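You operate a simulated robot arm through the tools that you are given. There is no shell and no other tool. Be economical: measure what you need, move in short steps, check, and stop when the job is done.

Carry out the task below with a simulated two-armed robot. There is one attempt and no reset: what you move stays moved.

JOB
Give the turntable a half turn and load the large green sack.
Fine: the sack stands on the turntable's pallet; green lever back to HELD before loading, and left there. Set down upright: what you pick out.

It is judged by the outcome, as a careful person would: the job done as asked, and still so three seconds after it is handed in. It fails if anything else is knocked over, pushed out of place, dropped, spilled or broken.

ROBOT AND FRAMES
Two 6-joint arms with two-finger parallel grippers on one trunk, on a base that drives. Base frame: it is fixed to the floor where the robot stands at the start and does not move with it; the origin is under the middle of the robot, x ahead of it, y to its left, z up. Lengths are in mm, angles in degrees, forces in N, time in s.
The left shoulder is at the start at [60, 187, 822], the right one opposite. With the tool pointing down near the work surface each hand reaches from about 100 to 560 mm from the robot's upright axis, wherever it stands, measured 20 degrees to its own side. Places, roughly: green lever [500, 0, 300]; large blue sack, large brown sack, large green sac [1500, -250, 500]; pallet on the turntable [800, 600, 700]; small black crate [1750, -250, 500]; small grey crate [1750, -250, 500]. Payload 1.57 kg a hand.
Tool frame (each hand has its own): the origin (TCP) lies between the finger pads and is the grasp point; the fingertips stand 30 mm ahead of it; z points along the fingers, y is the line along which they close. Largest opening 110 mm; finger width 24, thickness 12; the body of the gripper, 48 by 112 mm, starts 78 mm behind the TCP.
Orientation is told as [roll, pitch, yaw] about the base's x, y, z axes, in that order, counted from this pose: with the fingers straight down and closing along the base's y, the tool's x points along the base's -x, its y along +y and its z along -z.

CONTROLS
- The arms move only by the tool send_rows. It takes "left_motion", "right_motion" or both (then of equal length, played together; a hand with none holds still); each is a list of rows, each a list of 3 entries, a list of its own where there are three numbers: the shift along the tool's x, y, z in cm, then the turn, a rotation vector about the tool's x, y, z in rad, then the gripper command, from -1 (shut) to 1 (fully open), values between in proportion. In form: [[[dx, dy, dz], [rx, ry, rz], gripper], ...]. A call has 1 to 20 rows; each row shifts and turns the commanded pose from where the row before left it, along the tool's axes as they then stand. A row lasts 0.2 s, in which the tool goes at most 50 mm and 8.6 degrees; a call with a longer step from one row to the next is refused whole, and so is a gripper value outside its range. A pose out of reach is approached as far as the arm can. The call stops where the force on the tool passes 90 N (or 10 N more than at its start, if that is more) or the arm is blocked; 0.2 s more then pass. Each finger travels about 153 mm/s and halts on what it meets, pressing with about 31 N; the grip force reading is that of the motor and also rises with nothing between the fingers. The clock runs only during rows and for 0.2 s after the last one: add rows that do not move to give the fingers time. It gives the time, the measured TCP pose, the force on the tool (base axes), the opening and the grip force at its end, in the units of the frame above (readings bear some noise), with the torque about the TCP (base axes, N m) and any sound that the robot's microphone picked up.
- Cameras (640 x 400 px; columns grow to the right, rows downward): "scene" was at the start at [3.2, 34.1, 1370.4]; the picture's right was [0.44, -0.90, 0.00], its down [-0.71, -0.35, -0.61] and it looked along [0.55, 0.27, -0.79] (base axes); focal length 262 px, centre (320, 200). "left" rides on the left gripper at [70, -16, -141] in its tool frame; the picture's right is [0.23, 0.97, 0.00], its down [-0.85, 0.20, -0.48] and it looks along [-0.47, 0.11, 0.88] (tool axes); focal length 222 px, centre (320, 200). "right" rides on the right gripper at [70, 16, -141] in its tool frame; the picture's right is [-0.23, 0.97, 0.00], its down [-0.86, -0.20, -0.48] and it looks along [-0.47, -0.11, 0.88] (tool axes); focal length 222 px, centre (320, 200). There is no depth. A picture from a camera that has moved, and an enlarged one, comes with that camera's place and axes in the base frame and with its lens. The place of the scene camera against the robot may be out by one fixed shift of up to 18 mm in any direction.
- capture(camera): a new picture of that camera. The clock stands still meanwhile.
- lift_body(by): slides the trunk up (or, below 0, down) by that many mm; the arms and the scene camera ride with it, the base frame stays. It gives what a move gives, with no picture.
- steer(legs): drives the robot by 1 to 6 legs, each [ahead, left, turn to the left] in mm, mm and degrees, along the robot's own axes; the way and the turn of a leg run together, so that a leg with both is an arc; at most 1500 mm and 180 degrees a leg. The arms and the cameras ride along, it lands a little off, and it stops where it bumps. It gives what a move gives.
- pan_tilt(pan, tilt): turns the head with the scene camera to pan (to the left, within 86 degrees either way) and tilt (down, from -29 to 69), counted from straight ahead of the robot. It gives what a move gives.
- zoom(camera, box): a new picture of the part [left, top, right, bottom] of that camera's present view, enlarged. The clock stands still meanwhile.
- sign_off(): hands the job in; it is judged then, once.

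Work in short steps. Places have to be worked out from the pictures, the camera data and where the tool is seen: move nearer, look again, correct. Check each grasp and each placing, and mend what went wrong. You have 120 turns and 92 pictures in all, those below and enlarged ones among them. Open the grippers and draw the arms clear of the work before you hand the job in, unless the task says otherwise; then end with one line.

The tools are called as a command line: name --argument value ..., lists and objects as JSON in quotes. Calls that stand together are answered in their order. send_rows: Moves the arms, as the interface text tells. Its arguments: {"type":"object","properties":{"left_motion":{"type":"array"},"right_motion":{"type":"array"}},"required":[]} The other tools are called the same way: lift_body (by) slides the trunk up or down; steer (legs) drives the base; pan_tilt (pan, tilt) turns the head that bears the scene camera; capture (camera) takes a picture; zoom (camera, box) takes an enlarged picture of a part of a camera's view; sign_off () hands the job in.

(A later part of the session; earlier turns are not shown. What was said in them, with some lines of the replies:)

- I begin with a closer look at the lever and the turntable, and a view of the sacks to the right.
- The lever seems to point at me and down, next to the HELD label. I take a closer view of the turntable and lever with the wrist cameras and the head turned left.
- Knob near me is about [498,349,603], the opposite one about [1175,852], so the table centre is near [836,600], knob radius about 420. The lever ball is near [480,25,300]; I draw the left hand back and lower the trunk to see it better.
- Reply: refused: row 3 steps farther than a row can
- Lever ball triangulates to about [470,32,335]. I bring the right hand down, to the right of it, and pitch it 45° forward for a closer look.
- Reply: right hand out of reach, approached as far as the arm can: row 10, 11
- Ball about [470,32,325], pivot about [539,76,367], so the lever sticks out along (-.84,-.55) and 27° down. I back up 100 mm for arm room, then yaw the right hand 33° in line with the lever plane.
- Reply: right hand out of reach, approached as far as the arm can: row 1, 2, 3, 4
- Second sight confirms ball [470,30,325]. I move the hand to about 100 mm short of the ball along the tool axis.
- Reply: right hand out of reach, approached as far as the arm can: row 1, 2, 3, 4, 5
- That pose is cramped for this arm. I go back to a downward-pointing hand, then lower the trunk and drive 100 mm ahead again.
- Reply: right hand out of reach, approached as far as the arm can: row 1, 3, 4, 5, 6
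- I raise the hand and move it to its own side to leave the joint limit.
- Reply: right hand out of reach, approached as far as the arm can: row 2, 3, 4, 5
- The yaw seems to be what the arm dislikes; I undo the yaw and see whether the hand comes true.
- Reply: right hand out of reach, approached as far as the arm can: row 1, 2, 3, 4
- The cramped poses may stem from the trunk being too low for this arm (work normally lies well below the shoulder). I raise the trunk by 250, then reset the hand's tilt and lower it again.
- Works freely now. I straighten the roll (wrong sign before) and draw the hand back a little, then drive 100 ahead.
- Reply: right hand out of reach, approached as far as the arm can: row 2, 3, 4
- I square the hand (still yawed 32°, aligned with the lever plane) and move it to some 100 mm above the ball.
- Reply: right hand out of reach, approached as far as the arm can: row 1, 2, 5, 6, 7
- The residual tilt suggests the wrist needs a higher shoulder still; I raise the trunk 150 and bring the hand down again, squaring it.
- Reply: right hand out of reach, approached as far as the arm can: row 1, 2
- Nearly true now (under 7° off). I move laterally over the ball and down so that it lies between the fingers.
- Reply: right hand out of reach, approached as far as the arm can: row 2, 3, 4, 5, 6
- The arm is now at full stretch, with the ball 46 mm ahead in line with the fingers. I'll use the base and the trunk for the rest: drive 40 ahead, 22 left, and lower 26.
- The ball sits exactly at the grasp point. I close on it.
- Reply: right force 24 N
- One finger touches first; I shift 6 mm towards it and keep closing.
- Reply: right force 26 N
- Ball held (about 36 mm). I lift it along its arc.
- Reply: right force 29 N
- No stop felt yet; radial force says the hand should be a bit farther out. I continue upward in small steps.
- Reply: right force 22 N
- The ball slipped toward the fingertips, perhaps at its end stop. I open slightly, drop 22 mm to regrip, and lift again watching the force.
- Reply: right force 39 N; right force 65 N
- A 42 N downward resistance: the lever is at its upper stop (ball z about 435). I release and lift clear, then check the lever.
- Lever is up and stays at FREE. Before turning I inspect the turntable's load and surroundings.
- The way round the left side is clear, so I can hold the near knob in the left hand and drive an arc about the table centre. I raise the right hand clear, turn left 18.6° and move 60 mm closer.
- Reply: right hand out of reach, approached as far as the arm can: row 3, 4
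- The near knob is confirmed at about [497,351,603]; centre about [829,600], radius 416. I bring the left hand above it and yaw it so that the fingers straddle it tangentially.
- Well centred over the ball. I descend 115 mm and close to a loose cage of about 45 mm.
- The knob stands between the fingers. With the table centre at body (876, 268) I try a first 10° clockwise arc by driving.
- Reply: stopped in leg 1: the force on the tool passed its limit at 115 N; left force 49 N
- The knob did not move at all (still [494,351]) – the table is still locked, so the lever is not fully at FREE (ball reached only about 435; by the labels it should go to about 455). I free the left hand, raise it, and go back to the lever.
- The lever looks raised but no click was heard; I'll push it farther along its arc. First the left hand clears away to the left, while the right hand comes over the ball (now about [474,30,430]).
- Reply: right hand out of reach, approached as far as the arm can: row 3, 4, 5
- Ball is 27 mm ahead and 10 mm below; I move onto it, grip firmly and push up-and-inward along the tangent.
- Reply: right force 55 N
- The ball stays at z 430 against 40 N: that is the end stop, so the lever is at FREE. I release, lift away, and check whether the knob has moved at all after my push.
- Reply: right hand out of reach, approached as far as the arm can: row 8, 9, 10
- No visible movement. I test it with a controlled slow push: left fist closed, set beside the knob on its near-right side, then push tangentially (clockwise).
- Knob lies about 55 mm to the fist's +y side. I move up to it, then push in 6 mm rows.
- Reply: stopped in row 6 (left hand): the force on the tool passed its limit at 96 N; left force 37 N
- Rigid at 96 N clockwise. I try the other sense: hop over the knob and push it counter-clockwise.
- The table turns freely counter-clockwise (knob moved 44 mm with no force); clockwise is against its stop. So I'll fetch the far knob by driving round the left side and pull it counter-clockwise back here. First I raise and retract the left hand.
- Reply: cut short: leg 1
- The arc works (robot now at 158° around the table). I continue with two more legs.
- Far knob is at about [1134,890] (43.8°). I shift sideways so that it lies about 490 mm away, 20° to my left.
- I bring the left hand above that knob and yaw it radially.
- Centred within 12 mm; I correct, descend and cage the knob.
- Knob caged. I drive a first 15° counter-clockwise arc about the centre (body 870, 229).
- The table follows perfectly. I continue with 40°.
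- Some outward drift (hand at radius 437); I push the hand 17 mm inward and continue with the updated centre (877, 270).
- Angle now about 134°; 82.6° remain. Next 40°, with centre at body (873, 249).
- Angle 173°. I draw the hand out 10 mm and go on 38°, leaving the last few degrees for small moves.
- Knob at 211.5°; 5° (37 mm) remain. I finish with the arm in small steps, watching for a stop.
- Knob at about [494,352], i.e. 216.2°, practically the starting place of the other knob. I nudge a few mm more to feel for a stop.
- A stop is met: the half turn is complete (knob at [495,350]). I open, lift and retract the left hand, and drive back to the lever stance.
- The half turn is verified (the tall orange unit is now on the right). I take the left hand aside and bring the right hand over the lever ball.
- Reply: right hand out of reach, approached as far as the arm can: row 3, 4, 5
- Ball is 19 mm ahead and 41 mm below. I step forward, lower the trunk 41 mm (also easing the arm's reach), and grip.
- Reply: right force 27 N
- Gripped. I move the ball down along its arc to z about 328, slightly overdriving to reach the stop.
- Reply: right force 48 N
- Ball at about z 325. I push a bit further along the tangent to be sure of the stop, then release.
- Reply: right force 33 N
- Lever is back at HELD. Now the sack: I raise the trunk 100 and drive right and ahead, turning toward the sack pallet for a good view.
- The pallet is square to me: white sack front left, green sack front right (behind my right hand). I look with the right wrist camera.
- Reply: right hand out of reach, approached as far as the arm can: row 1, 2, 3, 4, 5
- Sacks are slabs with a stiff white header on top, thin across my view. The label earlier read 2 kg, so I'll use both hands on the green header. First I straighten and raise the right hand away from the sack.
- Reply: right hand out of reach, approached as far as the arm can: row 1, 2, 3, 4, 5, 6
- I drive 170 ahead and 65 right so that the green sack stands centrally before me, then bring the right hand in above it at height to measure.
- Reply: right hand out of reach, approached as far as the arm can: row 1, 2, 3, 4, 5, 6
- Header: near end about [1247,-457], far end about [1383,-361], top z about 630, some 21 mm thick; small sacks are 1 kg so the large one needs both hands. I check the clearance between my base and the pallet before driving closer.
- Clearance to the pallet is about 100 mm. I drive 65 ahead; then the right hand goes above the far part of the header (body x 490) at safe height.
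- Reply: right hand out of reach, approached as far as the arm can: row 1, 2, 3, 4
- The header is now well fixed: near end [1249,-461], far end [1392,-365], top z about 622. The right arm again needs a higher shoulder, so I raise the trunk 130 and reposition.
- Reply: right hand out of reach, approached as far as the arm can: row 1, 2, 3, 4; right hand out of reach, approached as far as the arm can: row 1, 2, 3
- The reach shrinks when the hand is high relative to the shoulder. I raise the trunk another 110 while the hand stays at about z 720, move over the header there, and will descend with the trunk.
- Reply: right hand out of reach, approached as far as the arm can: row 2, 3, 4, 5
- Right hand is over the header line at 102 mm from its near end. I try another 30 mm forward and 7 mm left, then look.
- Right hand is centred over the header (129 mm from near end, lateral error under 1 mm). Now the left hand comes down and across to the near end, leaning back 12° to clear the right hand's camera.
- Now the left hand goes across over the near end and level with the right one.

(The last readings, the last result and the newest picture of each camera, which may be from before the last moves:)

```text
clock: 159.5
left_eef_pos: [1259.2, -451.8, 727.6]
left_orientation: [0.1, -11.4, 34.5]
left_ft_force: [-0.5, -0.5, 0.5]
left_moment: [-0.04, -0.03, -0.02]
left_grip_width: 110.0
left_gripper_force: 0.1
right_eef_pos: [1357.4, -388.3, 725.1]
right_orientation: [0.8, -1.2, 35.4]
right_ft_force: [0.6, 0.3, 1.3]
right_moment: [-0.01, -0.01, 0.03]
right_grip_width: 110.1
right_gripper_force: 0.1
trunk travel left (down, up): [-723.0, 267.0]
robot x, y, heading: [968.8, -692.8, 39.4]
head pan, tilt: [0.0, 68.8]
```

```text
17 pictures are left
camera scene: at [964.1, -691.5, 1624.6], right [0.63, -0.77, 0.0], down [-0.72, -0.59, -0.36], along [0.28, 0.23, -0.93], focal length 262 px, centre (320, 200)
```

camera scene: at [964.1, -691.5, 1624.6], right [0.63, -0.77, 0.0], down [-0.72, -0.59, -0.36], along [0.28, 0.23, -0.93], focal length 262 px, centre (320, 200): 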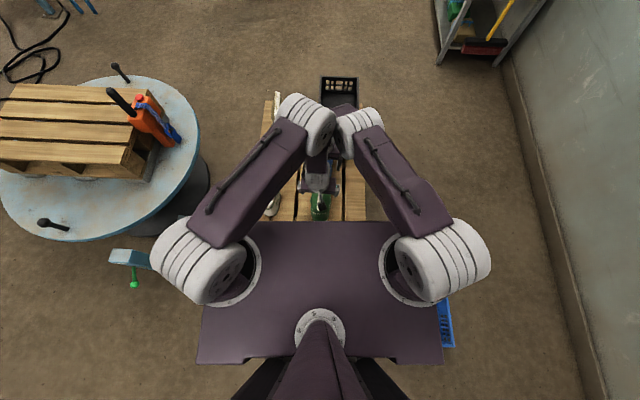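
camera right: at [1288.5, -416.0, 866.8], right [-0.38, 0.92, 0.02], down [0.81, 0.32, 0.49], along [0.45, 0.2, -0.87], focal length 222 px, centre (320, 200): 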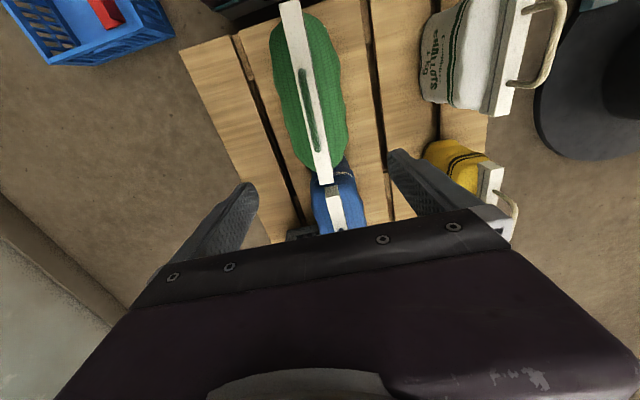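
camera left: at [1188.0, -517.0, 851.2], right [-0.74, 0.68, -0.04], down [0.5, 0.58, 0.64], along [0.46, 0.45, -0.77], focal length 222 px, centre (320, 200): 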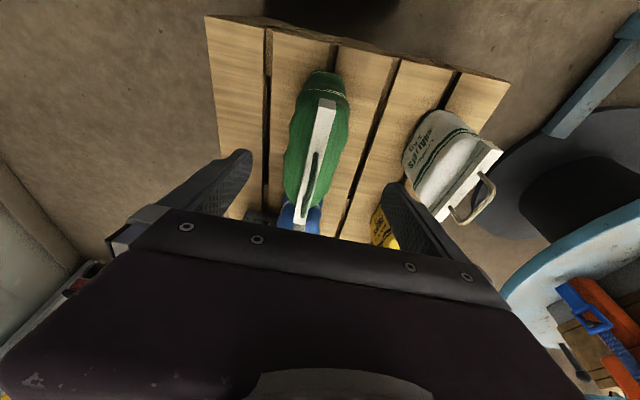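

Both hands straddle the header. I lower the trunk by 114 so that the fingers reach down over the header (TCP about z 612).

lift_body --by -80

capture --camera "right"

```text
clock: 160.7
left_eef_pos: [1258.3, -449.5, 647.3]
left_orientation: [0.1, -11.5, 34.5]
left_ft_force: [0.4, 0.8, 0.2]
left_moment: [-0.01, -0.02, 0.03]
left_grip_width: 110.1
left_gripper_force: 0.2
right_eef_pos: [1356.0, -387.0, 645.3]
right_orientation: [0.8, -1.2, 35.5]
right_ft_force: [0.5, 0.3, 0.2]
right_moment: [0.01, 0.0, 0.02]
right_grip_width: 110.2
right_gripper_force: 0.1
trunk travel left (down, up): [-643.0, 347.0]
robot x, y, heading: [972.5, -688.6, 39.3]
head pan, tilt: [0.0, 68.8]
```

```text
16 pictures are left
camera right: at [1288.6, -416.0, 786.8], right [-0.38, 0.92, 0.02], down [0.81, 0.32, 0.49], along [0.45, 0.2, -0.87], focal length 222 px, centre (320, 200)
```

right: 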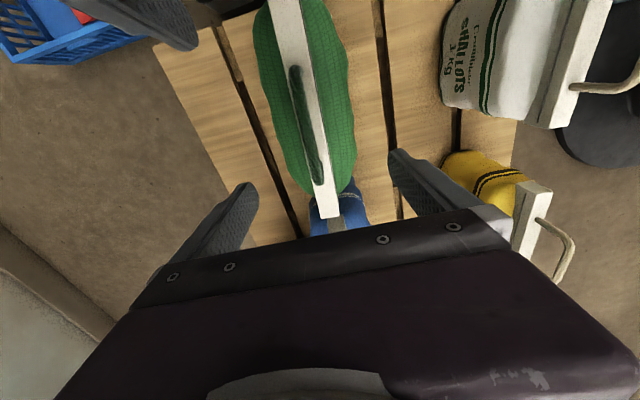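

Aligned. I lower another 34 and close both grippers gently.

lift_body --by -34

send_rows --left_motion '[[[0, 0, 0], [0, 0, 0], 0.3], [[0, 0, 0], [0, 0, 0], -0.2], [[0, 0, 0], [0, 0, 0], -0.5], [[0, 0, 0], [0, 0, 0], -1], [[0, 0, 0], [0, 0, 0], -1], [[0, 0, 0], [0, 0, 0], -1]]' --right_motion '[[[0, 0, 0], [0, 0, 0], 0.3], [[0, 0, 0], [0, 0, 0], -0.2], [[0, 0, 0], [0, 0, 0], -0.5], [[0, 0, 0], [0, 0, 0], -1], [[0, 0, 0], [0, 0, 0], -1], [[0, 0, 0], [0, 0, 0], -1]]'

capture --camera "left"

capture --camera "right"

```text
clock: 161.4
left_eef_pos: [1259.4, -450.4, 612.8]
left_orientation: [0.1, -11.4, 34.4]
left_ft_force: [-0.6, 0.0, 0.7]
left_moment: [-0.01, 0.04, 0.02]
left_grip_width: 110.0
left_gripper_force: 0.1
right_eef_pos: [1356.0, -386.6, 612.2]
right_orientation: [0.7, -1.2, 35.6]
right_ft_force: [-1.2, -0.6, -0.6]
right_moment: [0.01, -0.01, -0.01]
right_grip_width: 110.0
right_gripper_force: 0.0
trunk travel left (down, up): [-609.0, 381.0]
robot x, y, heading: [975.0, -688.8, 39.3]
head pan, tilt: [0.0, 68.8]
```

```text
clock: 162.8
left_eef_pos: [1258.9, -451.3, 612.1]
left_orientation: [0.2, -11.3, 34.3]
left_ft_force: [3.3, -12.8, 0.6]
left_moment: [-0.33, 0.07, -0.96]
left_grip_width: 20.2
left_gripper_force: 31.2
right_eef_pos: [1356.4, -386.6, 612.1]
right_orientation: [0.8, -1.3, 35.5]
right_ft_force: [-6.8, 9.5, 0.1]
right_moment: [-0.31, 0.08, -0.83]
right_grip_width: 20.8
right_gripper_force: 31.1
trunk travel left (down, up): [-609.0, 381.0]
robot x, y, heading: [972.1, -686.1, 39.4]
head pan, tilt: [0.0, 68.8]
```

```text
15 pictures are left
camera left: at [1187.8, -517.2, 737.4], right [-0.73, 0.68, -0.04], down [0.5, 0.58, 0.64], along [0.46, 0.45, -0.77], focal length 222 px, centre (320, 200)
```

left: 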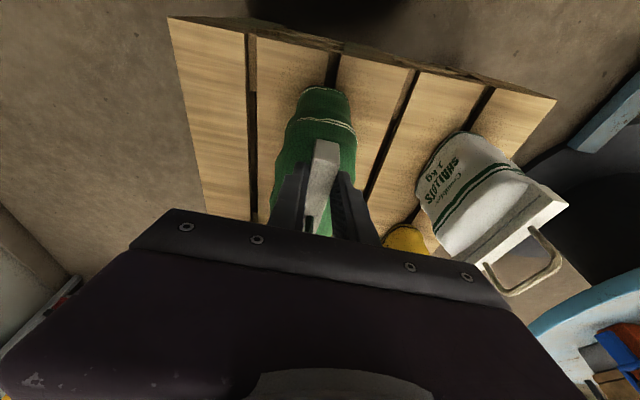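

```text
14 pictures are left
camera right: at [1288.4, -415.8, 752.7], right [-0.38, 0.92, 0.02], down [0.81, 0.32, 0.49], along [0.45, 0.2, -0.87], focal length 222 px, centre (320, 200)
```

right: 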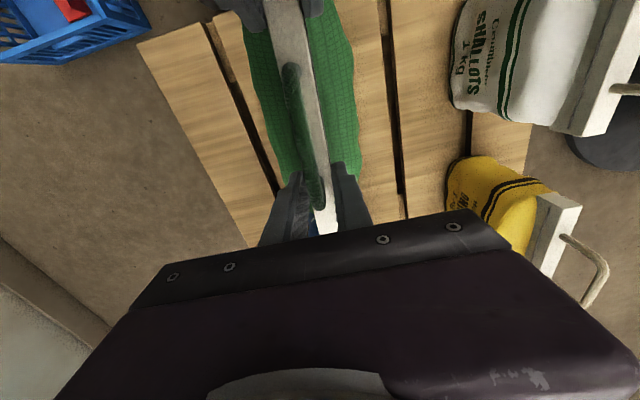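

Both hands hold the header (20 mm each). I lift 40 mm with the trunk and read the load.

lift_body --by 40

zoom --camera "scene" --box '[240, 80, 400, 230]'

```text
clock: 163.7
left_eef_pos: [1260.2, -449.8, 650.5]
left_orientation: [0.1, -11.2, 34.4]
left_ft_force: [10.4, -16.0, -11.1]
left_moment: [-0.27, 0.08, -1.15]
left_grip_width: 19.8
left_gripper_force: 30.9
right_eef_pos: [1357.2, -384.9, 651.4]
right_orientation: [0.9, -1.2, 35.5]
right_ft_force: [-10.7, 16.0, -9.7]
right_moment: [0.04, 0.18, -0.99]
right_grip_width: 20.5
right_gripper_force: 30.8
trunk travel left (down, up): [-649.0, 341.0]
robot x, y, heading: [971.8, -693.3, 39.7]
head pan, tilt: [0.0, 68.8]
```

```text
2.67 times, centred on (320, 155) of scene
camera zoom: at [967.1, -689.0, 1550.5], right [0.63, -0.77, 0.0], down [-0.72, -0.59, -0.36], along [0.28, 0.23, -0.93], focal length 699 px, centre (320, 320)
```

zoom: 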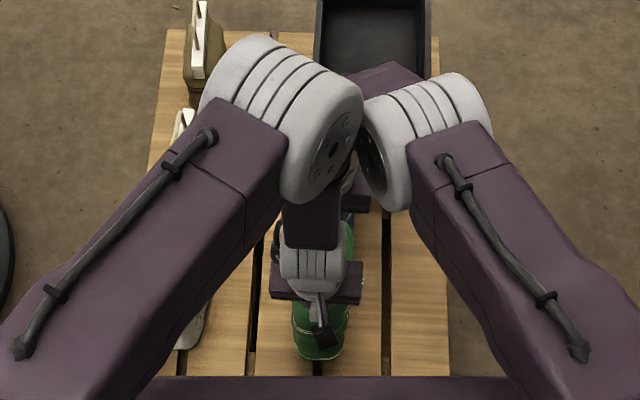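

Load is 20.8 N shared evenly – about 2.1 kg, held well. I raise the trunk to nearly full height, then back out from the stack.

lift_body --by 335

steer --legs '[[-450, 0, 0], [0, 0, -39.5]]'

capture --camera "scene"

```text
clock: 167.0
left_eef_pos: [1260.4, -449.7, 986.5]
left_orientation: [0.0, -11.2, 34.4]
left_ft_force: [6.1, -11.1, -9.0]
left_moment: [-0.17, 0.11, -0.76]
left_grip_width: 20.5
left_gripper_force: 30.8
right_eef_pos: [1358.0, -385.2, 985.3]
right_orientation: [0.9, -1.1, 35.5]
right_ft_force: [-5.2, 11.2, -11.7]
right_moment: [0.03, 0.09, -0.67]
right_grip_width: 20.8
right_gripper_force: 30.9
trunk travel left (down, up): [-984.0, 6.0]
robot x, y, heading: [971.0, -687.1, 39.5]
head pan, tilt: [0.0, 68.8]
```

```text
clock: 171.5
left_eef_pos: [1005.0, -968.9, 987.2]
left_orientation: [0.0, -11.1, -4.4]
left_ft_force: [-3.6, -14.1, -7.3]
left_moment: [-0.15, 0.19, -0.83]
left_grip_width: 20.4
left_gripper_force: 30.5
right_eef_pos: [1120.2, -980.7, 986.4]
right_orientation: [0.8, -1.0, -3.3]
right_ft_force: [4.3, 14.1, -13.0]
right_moment: [0.12, -0.08, -0.79]
right_grip_width: 20.6
right_gripper_force: 31.1
trunk travel left (down, up): [-984.0, 6.0]
robot x, y, heading: [630.3, -975.5, 0.6]
head pan, tilt: [0.0, 68.8]
```

```text
12 pictures are left
camera scene: at [624.6, -973.6, 1885.6], right [0.01, -1.0, 0.0], down [-0.93, -0.01, -0.36], along [0.36, 0.0, -0.93], focal length 262 px, centre (320, 200)
```

scene: 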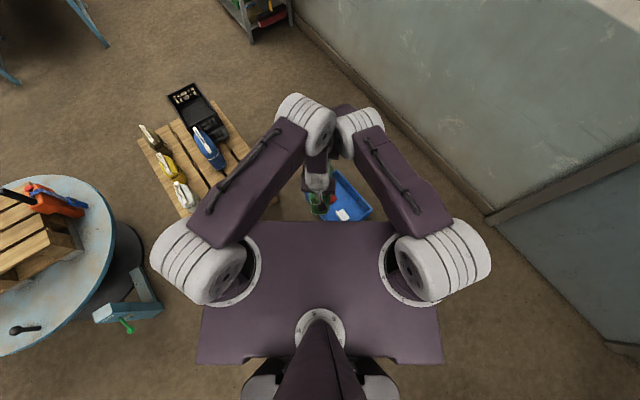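

Sack is held, the others stand undisturbed. I drive round the near-left side of the turntable with the sack high.

steer --legs '[[-780, 0, -0.6], [0, 1200, 0], [0, 1215, 0], [430, 0, 0], [0, 0, -57]]'

capture --camera "scene"

```text
clock: 192.1
left_eef_pos: [566.5, 1162.2, 987.5]
left_orientation: [0.1, -11.2, -62.5]
left_ft_force: [-11.9, -5.5, -7.3]
left_moment: [0.02, 0.14, -0.82]
left_grip_width: 20.0
left_gripper_force: 30.9
right_eef_pos: [616.6, 1057.1, 986.4]
right_orientation: [0.9, -1.0, -61.4]
right_ft_force: [11.3, 5.2, -13.1]
right_moment: [-0.02, -0.09, -0.79]
right_grip_width: 20.9
right_gripper_force: 30.7
trunk travel left (down, up): [-984.0, 6.0]
robot x, y, heading: [361.2, 1478.3, -57.2]
head pan, tilt: [0.0, 68.8]
```

```text
11 pictures are left
camera scene: at [358.1, 1480.1, 1885.6], right [-0.84, -0.54, 0.0], down [-0.5, 0.79, -0.36], along [0.19, -0.3, -0.93], focal length 262 px, centre (320, 200)
```

scene: 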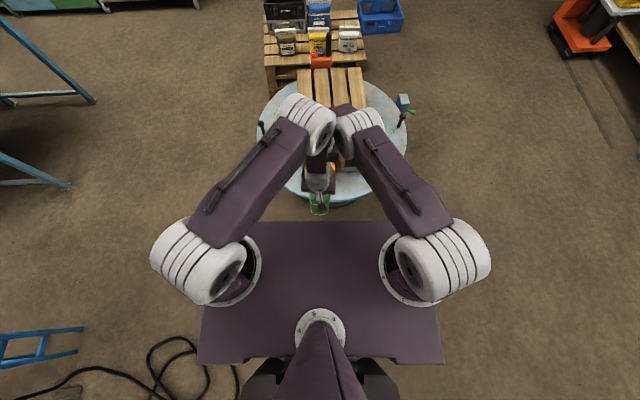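

Pallet end-on ahead: its near end is about 696 mm ahead, centre line about 62 mm to my right. The sack bottom (about 704) must clear the pallet top (about 705), so I raise both arms together 40 mm plus the last trunk travel.

send_rows --left_motion '[[[-0.2, 0, -0.98], [0, 0, 0], -1], [[-0.2, 0, -0.98], [0, 0, 0], -1], [[-0.2, 0, -0.98], [0, 0, 0], -1], [[-0.2, 0, -0.98], [0, 0, 0], -1], [[0, 0, 0], [0, 0, 0], -1]]' --right_motion '[[[0, 0, -1], [0, 0, 0], -1], [[0, 0, -1], [0, 0, 0], -1], [[0, 0, -1], [0, 0, 0], -1], [[0, 0, -1], [0, 0, 0], -1], [[0, 0, 0], [0, 0, 0], -1]]'

lift_body --by 5

```text
clock: 193.3
left_eef_pos: [565.9, 1161.0, 1027.6]
left_orientation: [0.2, -11.1, -62.5]
left_ft_force: [-17.3, -3.9, -23.4]
left_moment: [0.82, 0.61, -1.0]
left_grip_width: 19.9
left_gripper_force: 31.4
right_eef_pos: [618.4, 1058.5, 1026.0]
right_orientation: [1.0, -1.2, -61.5]
right_ft_force: [18.0, 4.6, 2.9]
right_moment: [0.81, 0.3, -1.04]
right_grip_width: 20.4
right_gripper_force: 30.9
trunk travel left (down, up): [-984.0, 6.0]
robot x, y, heading: [365.2, 1473.7, -57.6]
head pan, tilt: [0.0, 68.8]
```

```text
clock: 193.9
left_eef_pos: [566.5, 1162.5, 1032.1]
left_orientation: [0.1, -11.2, -62.6]
left_ft_force: [-18.3, -2.3, -24.8]
left_moment: [0.87, 0.66, -1.08]
left_grip_width: 20.2
left_gripper_force: 31.2
right_eef_pos: [616.8, 1058.3, 1032.0]
right_orientation: [0.9, -1.1, -61.4]
right_ft_force: [18.6, 3.1, 3.3]
right_moment: [0.9, 0.26, -1.01]
right_grip_width: 20.7
right_gripper_force: 31.2
trunk travel left (down, up): [-989.0, 1.0]
robot x, y, heading: [360.5, 1473.7, -57.3]
head pan, tilt: [0.0, 68.8]
```

Raised to 1032 (about 45 mm clearance), but the load shifted to the left hand; I even it out by raising the right hand 2 mm, then shift right and drive in part of the way.

send_rows --left_motion '[[[0, 0, 0], [0, 0, 0], -1], [[0, 0, 0], [0, 0, 0], -1]]' --right_motion '[[[0, 0, -0.25], [0, 0, 0], -1], [[0, 0, 0], [0, 0, 0], -1]]'

steer --legs '[[0, -62, 0], [180, 0, 0]]'

capture --camera "left"

capture --camera "scene"

```text
clock: 194.5
left_eef_pos: [565.8, 1161.8, 1032.3]
left_orientation: [0.1, -11.2, -62.5]
left_ft_force: [-19.9, 10.3, 7.6]
left_moment: [-0.61, -0.15, -0.84]
left_grip_width: 20.2
left_gripper_force: 30.7
right_eef_pos: [618.3, 1059.3, 1032.9]
right_orientation: [0.9, -1.3, -61.4]
right_ft_force: [20.4, -9.9, -28.4]
right_moment: [-0.99, -0.54, -0.74]
right_grip_width: 20.6
right_gripper_force: 31.3
trunk travel left (down, up): [-989.0, 1.0]
robot x, y, heading: [360.5, 1479.0, -57.5]
head pan, tilt: [0.0, 68.8]
```

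```text
clock: 196.6
left_eef_pos: [608.7, 978.4, 1033.3]
left_orientation: [0.2, -11.3, -62.6]
left_ft_force: [-18.8, 5.6, -4.0]
left_moment: [0.12, 0.15, -0.78]
left_grip_width: 19.8
left_gripper_force: 30.7
right_eef_pos: [661.3, 874.7, 1034.7]
right_orientation: [0.9, -1.4, -61.4]
right_ft_force: [17.9, -3.4, -15.5]
right_moment: [-0.35, -0.26, -0.86]
right_grip_width: 20.5
right_gripper_force: 30.6
trunk travel left (down, up): [-989.0, 1.0]
robot x, y, heading: [409.8, 1293.0, -57.9]
head pan, tilt: [0.0, 68.8]
```

```text
10 pictures are left
camera left: at [548.3, 1056.9, 1158.7], right [0.76, 0.65, -0.04], down [0.52, -0.57, 0.64], along [0.39, -0.51, -0.77], focal length 222 px, centre (320, 200)
```

left: 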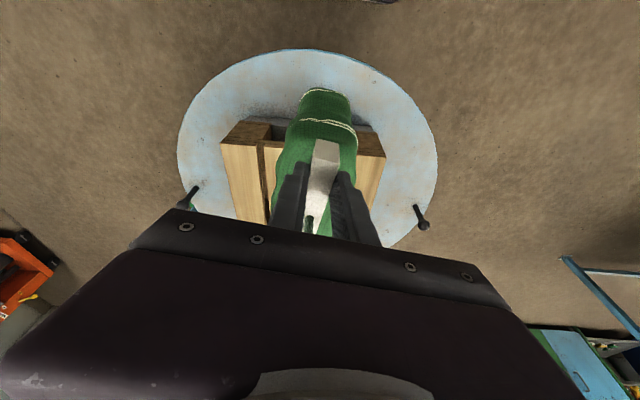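

```text
9 pictures are left
camera scene: at [397.4, 1298.2, 1890.6], right [-0.84, -0.54, 0.0], down [-0.5, 0.79, -0.36], along [0.2, -0.31, -0.93], focal length 262 px, centre (320, 200)
```

scene: 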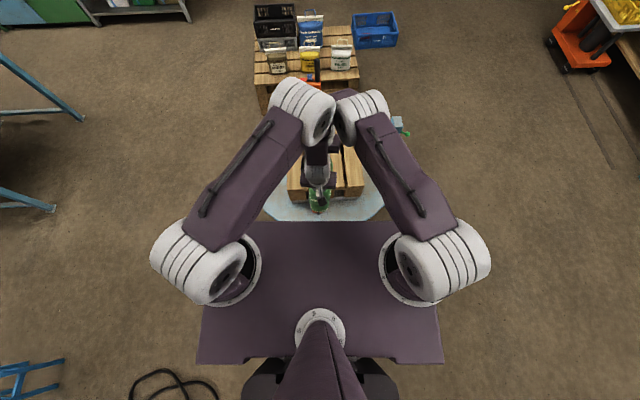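

The pallet's near end is centred about [660,846]; the sack needs about 185 mm more forward and 18 right. Loads are even again. I go in 120 first.

steer --legs '[[120, -18, 0.5]]'

steer --legs '[[40, 0, 0]]'

```text
clock: 197.8
left_eef_pos: [660.9, 870.5, 1034.1]
left_orientation: [0.2, -11.4, -62.1]
left_ft_force: [-11.6, -5.3, -7.3]
left_moment: [0.12, 0.08, -0.57]
left_grip_width: 19.9
left_gripper_force: 30.7
right_eef_pos: [714.2, 766.8, 1035.7]
right_orientation: [1.1, -1.4, -60.9]
right_ft_force: [11.2, 6.0, -11.4]
right_moment: [0.05, 0.07, -0.9]
right_grip_width: 20.3
right_gripper_force: 31.2
trunk travel left (down, up): [-989.0, 1.0]
robot x, y, heading: [458.8, 1181.1, -57.2]
head pan, tilt: [0.0, 68.8]
```

```text
clock: 198.7
left_eef_pos: [679.5, 839.0, 1035.0]
left_orientation: [0.1, -11.5, -62.2]
left_ft_force: [-7.4, -2.4, -8.6]
left_moment: [0.32, 0.06, -0.06]
left_grip_width: 20.0
left_gripper_force: 30.4
right_eef_pos: [732.2, 736.0, 1036.3]
right_orientation: [1.0, -1.4, -61.1]
right_ft_force: [6.4, 3.4, -9.5]
right_moment: [0.03, 0.06, -0.78]
right_grip_width: 20.0
right_gripper_force: 31.1
trunk travel left (down, up): [-989.0, 1.0]
robot x, y, heading: [477.9, 1149.7, -57.1]
head pan, tilt: [0.0, 68.8]
```

No bump so far (665→655 mm from centre). I go forward another 30 and check.

steer --legs '[[30, 0, 0]]'

capture --camera "left"

```text
clock: 199.5
left_eef_pos: [695.0, 815.9, 1035.7]
left_orientation: [0.1, -11.5, -62.3]
left_ft_force: [-6.5, -0.7, -8.2]
left_moment: [0.29, 0.13, 0.18]
left_grip_width: 20.0
left_gripper_force: 31.0
right_eef_pos: [748.2, 714.1, 1036.6]
right_orientation: [1.0, -1.5, -61.1]
right_ft_force: [5.5, 2.4, -10.5]
right_moment: [-0.01, 0.08, -0.87]
right_grip_width: 20.1
right_gripper_force: 31.1
trunk travel left (down, up): [-989.0, 1.0]
robot x, y, heading: [496.2, 1123.2, -57.0]
head pan, tilt: [0.0, 68.8]
```

```text
8 pictures are left
camera left: at [634.7, 894.6, 1160.1], right [0.76, 0.65, -0.04], down [0.52, -0.56, 0.64], along [0.39, -0.51, -0.77], focal length 222 px, centre (320, 200)
```

left: 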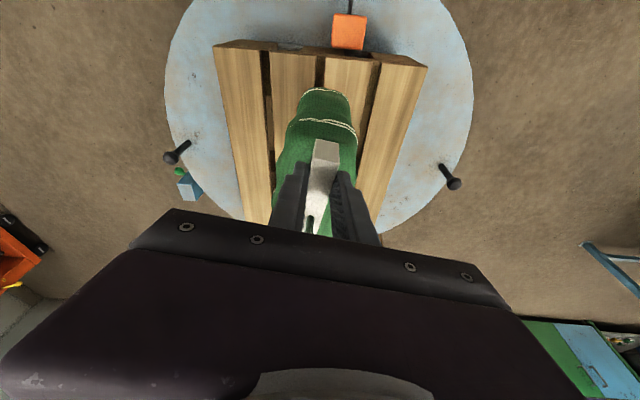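

Now the sack is well inside the pallet (about 43 mm from the near end, centred across). I lower 35 mm with the trunk and read the loads.

lift_body --by -35

lift_body --by -8

```text
clock: 200.3
left_eef_pos: [697.8, 810.6, 998.9]
left_orientation: [0.1, -11.1, -62.1]
left_ft_force: [-4.2, -1.7, -9.9]
left_moment: [0.47, 0.04, 0.27]
left_grip_width: 19.8
left_gripper_force: 31.0
right_eef_pos: [751.6, 708.4, 997.4]
right_orientation: [0.9, -1.0, -61.1]
right_ft_force: [3.8, 2.6, -8.5]
right_moment: [-0.12, 0.15, -0.82]
right_grip_width: 20.1
right_gripper_force: 31.1
trunk travel left (down, up): [-954.0, 36.0]
robot x, y, heading: [494.5, 1121.1, -57.3]
head pan, tilt: [0.0, 68.8]
```

```text
clock: 200.9
left_eef_pos: [698.1, 809.3, 990.0]
left_orientation: [0.1, -11.1, -62.3]
left_ft_force: [-5.1, -2.2, -10.1]
left_moment: [0.26, -0.02, 0.14]
left_grip_width: 20.2
left_gripper_force: 31.7
right_eef_pos: [752.4, 708.0, 989.2]
right_orientation: [0.9, -1.2, -61.0]
right_ft_force: [6.3, 1.7, -10.1]
right_moment: [0.01, 0.17, -0.77]
right_grip_width: 20.0
right_gripper_force: 30.9
trunk travel left (down, up): [-946.0, 44.0]
robot x, y, heading: [494.5, 1120.7, -57.1]
head pan, tilt: [0.0, 68.8]
```

Still fully hanging (20 N) at TCP 990. I continue down in small steps.

lift_body --by -8

lift_body --by -6

lift_body --by -6

```text
clock: 201.4
left_eef_pos: [700.7, 810.2, 980.3]
left_orientation: [0.0, -10.9, -62.4]
left_ft_force: [-6.4, -1.6, -7.8]
left_moment: [0.23, -0.01, 0.1]
left_grip_width: 19.6
left_gripper_force: 31.8
right_eef_pos: [752.3, 707.4, 980.8]
right_orientation: [0.9, -1.0, -61.0]
right_ft_force: [5.7, 1.5, -12.0]
right_moment: [-0.06, 0.2, -0.77]
right_grip_width: 19.9
right_gripper_force: 31.6
trunk travel left (down, up): [-938.0, 52.0]
robot x, y, heading: [489.5, 1124.5, -57.4]
head pan, tilt: [0.0, 68.8]
```

```text
clock: 202.0
left_eef_pos: [698.5, 809.1, 975.7]
left_orientation: [0.0, -11.0, -62.3]
left_ft_force: [-6.2, -1.9, -7.8]
left_moment: [0.2, -0.06, 0.08]
left_grip_width: 19.7
left_gripper_force: 30.9
right_eef_pos: [752.8, 707.3, 975.2]
right_orientation: [0.9, -1.0, -61.0]
right_ft_force: [6.7, 1.0, -12.0]
right_moment: [-0.08, 0.15, -0.75]
right_grip_width: 20.2
right_gripper_force: 31.2
trunk travel left (down, up): [-932.0, 58.0]
robot x, y, heading: [494.1, 1128.5, -57.1]
head pan, tilt: [0.0, 68.8]
```

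```text
clock: 202.5
left_eef_pos: [699.2, 810.2, 968.9]
left_orientation: [0.1, -11.0, -62.2]
left_ft_force: [-5.9, -2.0, -7.3]
left_moment: [0.18, -0.06, 0.04]
left_grip_width: 19.9
left_gripper_force: 31.0
right_eef_pos: [752.6, 707.2, 968.8]
right_orientation: [0.9, -1.0, -61.1]
right_ft_force: [5.9, 0.0, -13.2]
right_moment: [-0.08, 0.11, -0.74]
right_grip_width: 20.0
right_gripper_force: 30.7
trunk travel left (down, up): [-926.0, 64.0]
robot x, y, heading: [491.2, 1125.9, -57.1]
head pan, tilt: [0.0, 68.8]
```

lift_body --by -8

lift_body --by -8

capture --camera "left"

```text
clock: 203.1
left_eef_pos: [699.6, 809.9, 961.1]
left_orientation: [0.1, -11.0, -62.2]
left_ft_force: [-5.5, -1.6, -7.7]
left_moment: [0.15, -0.08, 0.06]
left_grip_width: 19.6
left_gripper_force: 31.0
right_eef_pos: [752.7, 707.3, 960.9]
right_orientation: [0.8, -1.1, -61.1]
right_ft_force: [5.5, 1.0, -12.6]
right_moment: [-0.11, 0.19, -0.76]
right_grip_width: 20.4
right_gripper_force: 31.3
trunk travel left (down, up): [-918.0, 72.0]
robot x, y, heading: [491.4, 1123.8, -57.3]
head pan, tilt: [0.0, 68.8]
```

```text
clock: 203.7
left_eef_pos: [698.6, 808.8, 955.0]
left_orientation: [0.1, -11.0, -62.2]
left_ft_force: [-5.9, -1.4, -6.9]
left_moment: [0.13, -0.12, 0.06]
left_grip_width: 19.7
left_gripper_force: 31.0
right_eef_pos: [752.7, 706.7, 953.2]
right_orientation: [0.9, -1.0, -61.1]
right_ft_force: [6.6, 0.7, -12.7]
right_moment: [-0.1, 0.09, -0.71]
right_grip_width: 20.1
right_gripper_force: 30.7
trunk travel left (down, up): [-910.0, 80.0]
robot x, y, heading: [492.5, 1126.9, -57.2]
head pan, tilt: [0.0, 68.8]
```

```text
7 pictures are left
camera left: at [639.2, 887.7, 1078.7], right [0.76, 0.65, -0.04], down [0.52, -0.57, 0.63], along [0.39, -0.5, -0.77], focal length 222 px, centre (320, 200)
```

left: 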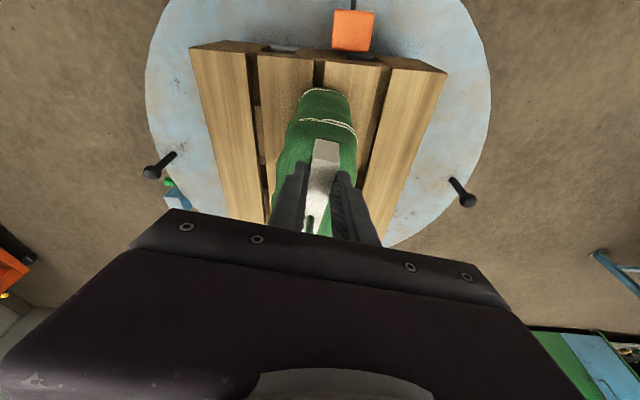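

Still hanging; the pallet-width change suggests the pallet top at about 670–680, so contact should be near. I go on in 7 mm steps.

lift_body --by -7

lift_body --by -7

lift_body --by -7

```text
clock: 204.2
left_eef_pos: [699.9, 811.2, 951.0]
left_orientation: [-0.1, -11.8, -62.1]
left_ft_force: [11.8, 3.6, 45.0]
left_moment: [0.05, -0.71, 0.88]
left_grip_width: 19.9
left_gripper_force: 30.8
right_eef_pos: [754.1, 709.3, 952.7]
right_orientation: [1.0, -1.7, -61.2]
right_ft_force: [3.3, -9.3, 25.7]
right_moment: [0.26, 0.76, -0.53]
right_grip_width: 19.9
right_gripper_force: 31.2
trunk travel left (down, up): [-903.0, 87.0]
robot x, y, heading: [493.9, 1124.5, -57.1]
head pan, tilt: [0.0, 68.8]
```

```text
clock: 204.8
left_eef_pos: [697.3, 812.7, 943.7]
left_orientation: [-0.1, -11.8, -62.1]
left_ft_force: [14.1, -1.8, 56.7]
left_moment: [-0.15, -0.64, 1.01]
left_grip_width: 20.2
left_gripper_force: 31.5
right_eef_pos: [754.3, 711.3, 945.7]
right_orientation: [1.0, -1.8, -61.0]
right_ft_force: [5.6, -10.8, 42.0]
right_moment: [-0.65, 0.38, -0.03]
right_grip_width: 20.4
right_gripper_force: 31.0
trunk travel left (down, up): [-896.0, 94.0]
robot x, y, heading: [495.4, 1123.9, -57.2]
head pan, tilt: [0.0, 68.8]
```

```text
clock: 205.1
left_eef_pos: [696.8, 814.0, 944.0]
left_orientation: [-0.2, -11.8, -61.9]
left_ft_force: [4.2, 13.5, 44.0]
left_moment: [0.26, -0.21, 0.6]
left_grip_width: 20.3
left_gripper_force: 31.5
right_eef_pos: [753.0, 712.1, 944.1]
right_orientation: [1.1, -2.0, -61.0]
right_ft_force: [-1.6, 0.3, 13.1]
right_moment: [0.16, 0.89, -0.18]
right_grip_width: 20.2
right_gripper_force: 30.5
trunk travel left (down, up): [-895.0, 95.0]
robot x, y, heading: [493.5, 1124.1, -57.0]
head pan, tilt: [0.0, 68.8]
stopped: the force on the tool passed its limit at 103 N (the readings are from after the stop); the commanded pose is now the measured one
```

Contact: the sack stands on the pallet (and got pressed a bit). I ease the trunk up 5 mm to take the pressure off before opening.

lift_body --by 5

capture --camera "right"

```text
clock: 205.7
left_eef_pos: [698.1, 810.6, 945.9]
left_orientation: [0.0, -11.5, -62.2]
left_ft_force: [-2.8, 3.5, -5.1]
left_moment: [0.17, -0.48, 0.6]
left_grip_width: 20.3
left_gripper_force: 30.6
right_eef_pos: [753.1, 708.8, 945.5]
right_orientation: [1.1, -1.5, -61.1]
right_ft_force: [1.0, -1.7, -11.8]
right_moment: [-0.02, 0.66, -0.68]
right_grip_width: 19.7
right_gripper_force: 31.2
trunk travel left (down, up): [-900.0, 90.0]
robot x, y, heading: [492.9, 1124.7, -57.2]
head pan, tilt: [0.0, 68.8]
```

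```text
6 pictures are left
camera right: at [729.4, 780.5, 1085.8], right [0.96, 0.27, 0.02], down [0.22, -0.84, 0.5], along [0.15, -0.47, -0.87], focal length 222 px, centre (320, 200)
```

right: 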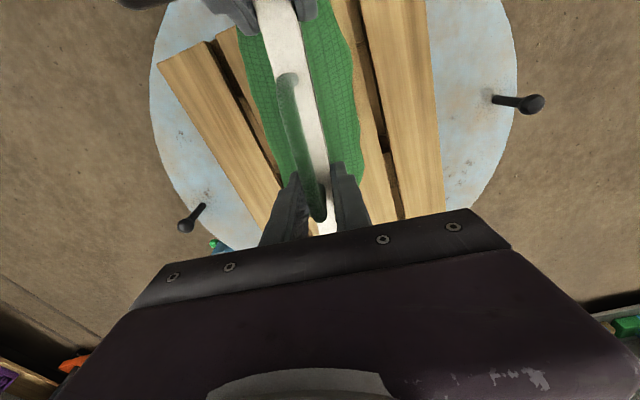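

Readings show the sack now almost hanging; I lower 3 mm so that it just stands.

lift_body --by -3

```text
clock: 206.2
left_eef_pos: [698.2, 810.2, 944.8]
left_orientation: [-0.1, -11.7, -62.1]
left_ft_force: [1.8, 8.1, 10.6]
left_moment: [0.12, -0.34, 0.73]
left_grip_width: 20.0
left_gripper_force: 30.9
right_eef_pos: [753.6, 708.0, 945.3]
right_orientation: [1.1, -1.6, -61.1]
right_ft_force: [-4.5, 1.0, 0.3]
right_moment: [-0.93, 0.6, -0.33]
right_grip_width: 19.8
right_gripper_force: 31.0
trunk travel left (down, up): [-897.0, 93.0]
robot x, y, heading: [494.8, 1125.3, -57.0]
head pan, tilt: [0.0, 68.8]
```

The sack stands with small contact force. I open both grippers slowly together, then fully.

send_rows --left_motion '[[[0, 0, 0], [0, 0, 0], -0.5], [[0, 0, 0], [0, 0, 0], -0.3], [[0, 0, 0], [0, 0, 0], 0], [[0, 0, 0], [0, 0, 0], 0.5], [[0, 0, 0], [0, 0, 0], 1], [[0, 0, 0], [0, 0, 0], 1]]' --right_motion '[[[0, 0, 0], [0, 0, 0], -0.5], [[0, 0, 0], [0, 0, 0], -0.3], [[0, 0, 0], [0, 0, 0], 0], [[0, 0, 0], [0, 0, 0], 0.5], [[0, 0, 0], [0, 0, 0], 1], [[0, 0, 0], [0, 0, 0], 1]]'

capture --camera "right"

```text
clock: 207.6
left_eef_pos: [697.9, 808.2, 942.6]
left_orientation: [-0.1, -11.6, -62.1]
left_ft_force: [-0.5, -0.8, -0.1]
left_moment: [0.0, -0.02, -0.02]
left_grip_width: 110.3
left_gripper_force: 0.1
right_eef_pos: [754.5, 706.2, 944.1]
right_orientation: [1.2, -1.5, -61.1]
right_ft_force: [0.3, -0.6, -0.1]
right_moment: [0.04, -0.05, 0.03]
right_grip_width: 110.4
right_gripper_force: 0.0
trunk travel left (down, up): [-897.0, 93.0]
robot x, y, heading: [490.8, 1126.5, -57.3]
head pan, tilt: [0.0, 68.8]
```

```text
5 pictures are left
camera right: at [730.1, 779.5, 1084.2], right [0.96, 0.27, 0.03], down [0.22, -0.84, 0.5], along [0.16, -0.47, -0.87], focal length 222 px, centre (320, 200)
```

right: 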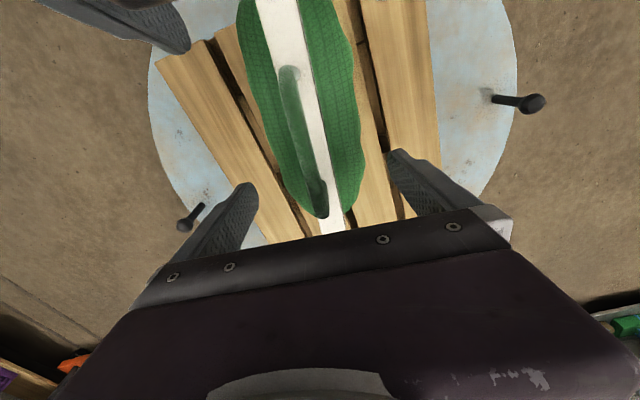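

The sack stands upright and free. I raise the trunk 90, then back straight out.

lift_body --by 90

steer --legs '[[-350, 0, 0]]'

capture --camera "left"

```text
clock: 208.8
left_eef_pos: [699.5, 807.7, 1033.0]
left_orientation: [-0.1, -11.5, -62.0]
left_ft_force: [-1.2, -0.4, 0.1]
left_moment: [0.0, 0.0, -0.01]
left_grip_width: 110.2
left_gripper_force: 0.1
right_eef_pos: [754.7, 706.9, 1033.3]
right_orientation: [1.0, -1.6, -61.2]
right_ft_force: [0.0, -0.3, 0.3]
right_moment: [-0.02, 0.0, -0.01]
right_grip_width: 109.9
right_gripper_force: 0.0
trunk travel left (down, up): [-987.0, 3.0]
robot x, y, heading: [496.8, 1123.4, -56.8]
head pan, tilt: [0.0, 68.8]
```

```text
clock: 211.1
left_eef_pos: [510.7, 1096.5, 1032.2]
left_orientation: [-0.1, -11.5, -62.5]
left_ft_force: [0.1, 0.0, 0.4]
left_moment: [0.02, 0.04, -0.02]
left_grip_width: 110.2
left_gripper_force: 0.0
right_eef_pos: [565.8, 995.8, 1032.0]
right_orientation: [1.2, -1.3, -61.5]
right_ft_force: [0.5, -0.5, -0.8]
right_moment: [0.02, -0.01, 0.01]
right_grip_width: 110.1
right_gripper_force: 0.2
trunk travel left (down, up): [-987.0, 3.0]
robot x, y, heading: [308.4, 1414.5, -57.6]
head pan, tilt: [0.0, 68.8]
```

```text
4 pictures are left
camera left: at [450.9, 1176.2, 1157.2], right [0.76, 0.65, -0.05], down [0.52, -0.57, 0.64], along [0.39, -0.51, -0.77], focal length 222 px, centre (320, 200)
```

left: 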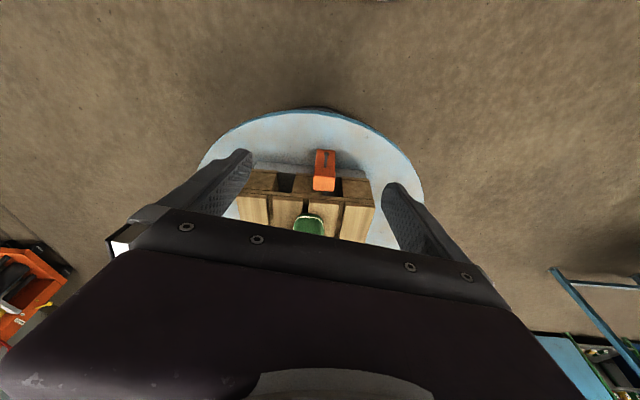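

Clear of it. A final look with the scene camera at the sack, lever and stack.

pan_tilt --pan 0 --tilt 50

capture --camera "scene"

```text
clock: 211.9
left_eef_pos: [509.4, 1098.6, 1034.1]
left_orientation: [-0.1, -11.6, -62.4]
left_ft_force: [-1.0, -0.1, 0.7]
left_moment: [-0.03, -0.02, 0.02]
left_grip_width: 109.7
left_gripper_force: 0.0
right_eef_pos: [563.9, 997.3, 1035.0]
right_orientation: [1.1, -1.6, -61.5]
right_ft_force: [0.8, 0.3, 0.0]
right_moment: [0.0, 0.0, -0.02]
right_grip_width: 110.3
right_gripper_force: 0.1
trunk travel left (down, up): [-987.0, 3.0]
robot x, y, heading: [304.6, 1416.9, -57.5]
head pan, tilt: [0.0, 50.0]
```

```text
3 pictures are left
camera scene: at [310.8, 1403.4, 1910.2], right [-0.84, -0.54, 0.0], down [-0.41, 0.65, -0.64], along [0.35, -0.54, -0.77], focal length 262 px, centre (320, 200)
```

scene: 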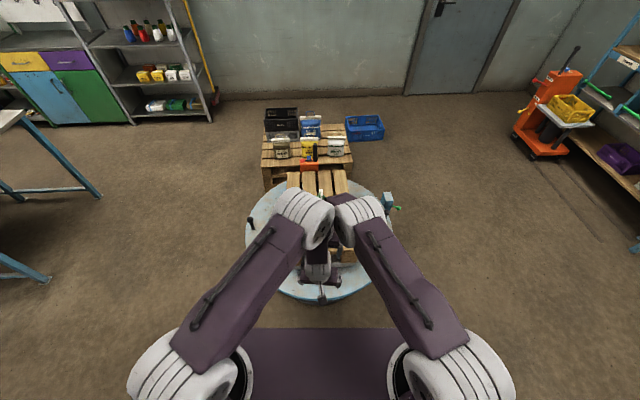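

The arms hide the sack; I step 450 mm to the side and look across.

steer --legs '[[-100, -450, 0]]'

pan_tilt --pan 35 --tilt 48

zoom --camera "scene" --box '[120, 50, 520, 300]'

```text
clock: 214.7
left_eef_pos: [76.8, 945.0, 1034.2]
left_orientation: [-0.2, -11.6, -63.1]
left_ft_force: [0.1, -0.1, 0.1]
left_moment: [0.01, 0.01, 0.01]
left_grip_width: 110.0
left_gripper_force: 0.0
right_eef_pos: [130.4, 841.7, 1034.4]
right_orientation: [1.0, -1.6, -62.1]
right_ft_force: [0.9, 0.2, -0.6]
right_moment: [-0.01, 0.02, 0.01]
right_grip_width: 110.0
right_gripper_force: 0.0
trunk travel left (down, up): [-987.0, 3.0]
robot x, y, heading: [-127.2, 1262.8, -58.4]
head pan, tilt: [0.0, 50.0]
```

```text
clock: 215.7
left_eef_pos: [74.5, 943.9, 1033.7]
left_orientation: [-0.1, -11.6, -63.1]
left_ft_force: [0.6, 0.4, 0.4]
left_moment: [-0.04, -0.01, 0.01]
left_grip_width: 110.1
left_gripper_force: 0.0
right_eef_pos: [129.9, 841.0, 1033.7]
right_orientation: [1.1, -1.6, -62.1]
right_ft_force: [-0.7, -0.6, 0.4]
right_moment: [-0.03, 0.0, 0.01]
right_grip_width: 110.1
right_gripper_force: 0.1
trunk travel left (down, up): [-987.0, 3.0]
robot x, y, heading: [-126.3, 1262.9, -58.1]
head pan, tilt: [35.0, 48.0]
```

```text
1.60 times, centred on (320, 175) of scene
camera zoom: at [-87.9, 1284.1, 1913.0], right [-0.39, -0.92, 0.0], down [-0.68, 0.29, -0.67], along [0.62, -0.26, -0.74], focal length 420 px, centre (320, 240)
```

zoom: 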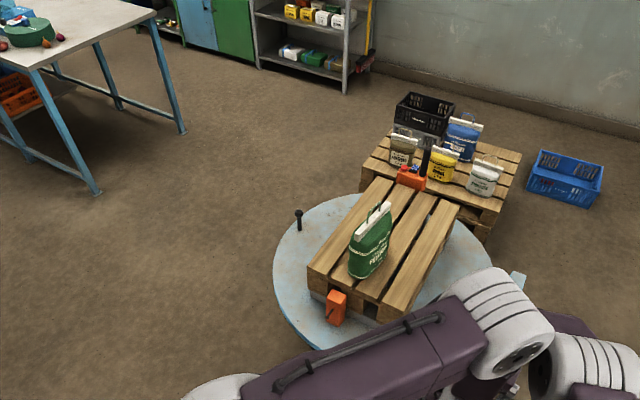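

The green sack stands upright on the turned pallet, everything else is undisturbed, the lever was left at HELD, and both hands are open and clear. I hand in.

sign_off

```text
The job is handed in.
```

The turntable was given a half turn, the green lever was put back to HELD before loading and left there, and the large green sack stands upright on the turntable's pallet.
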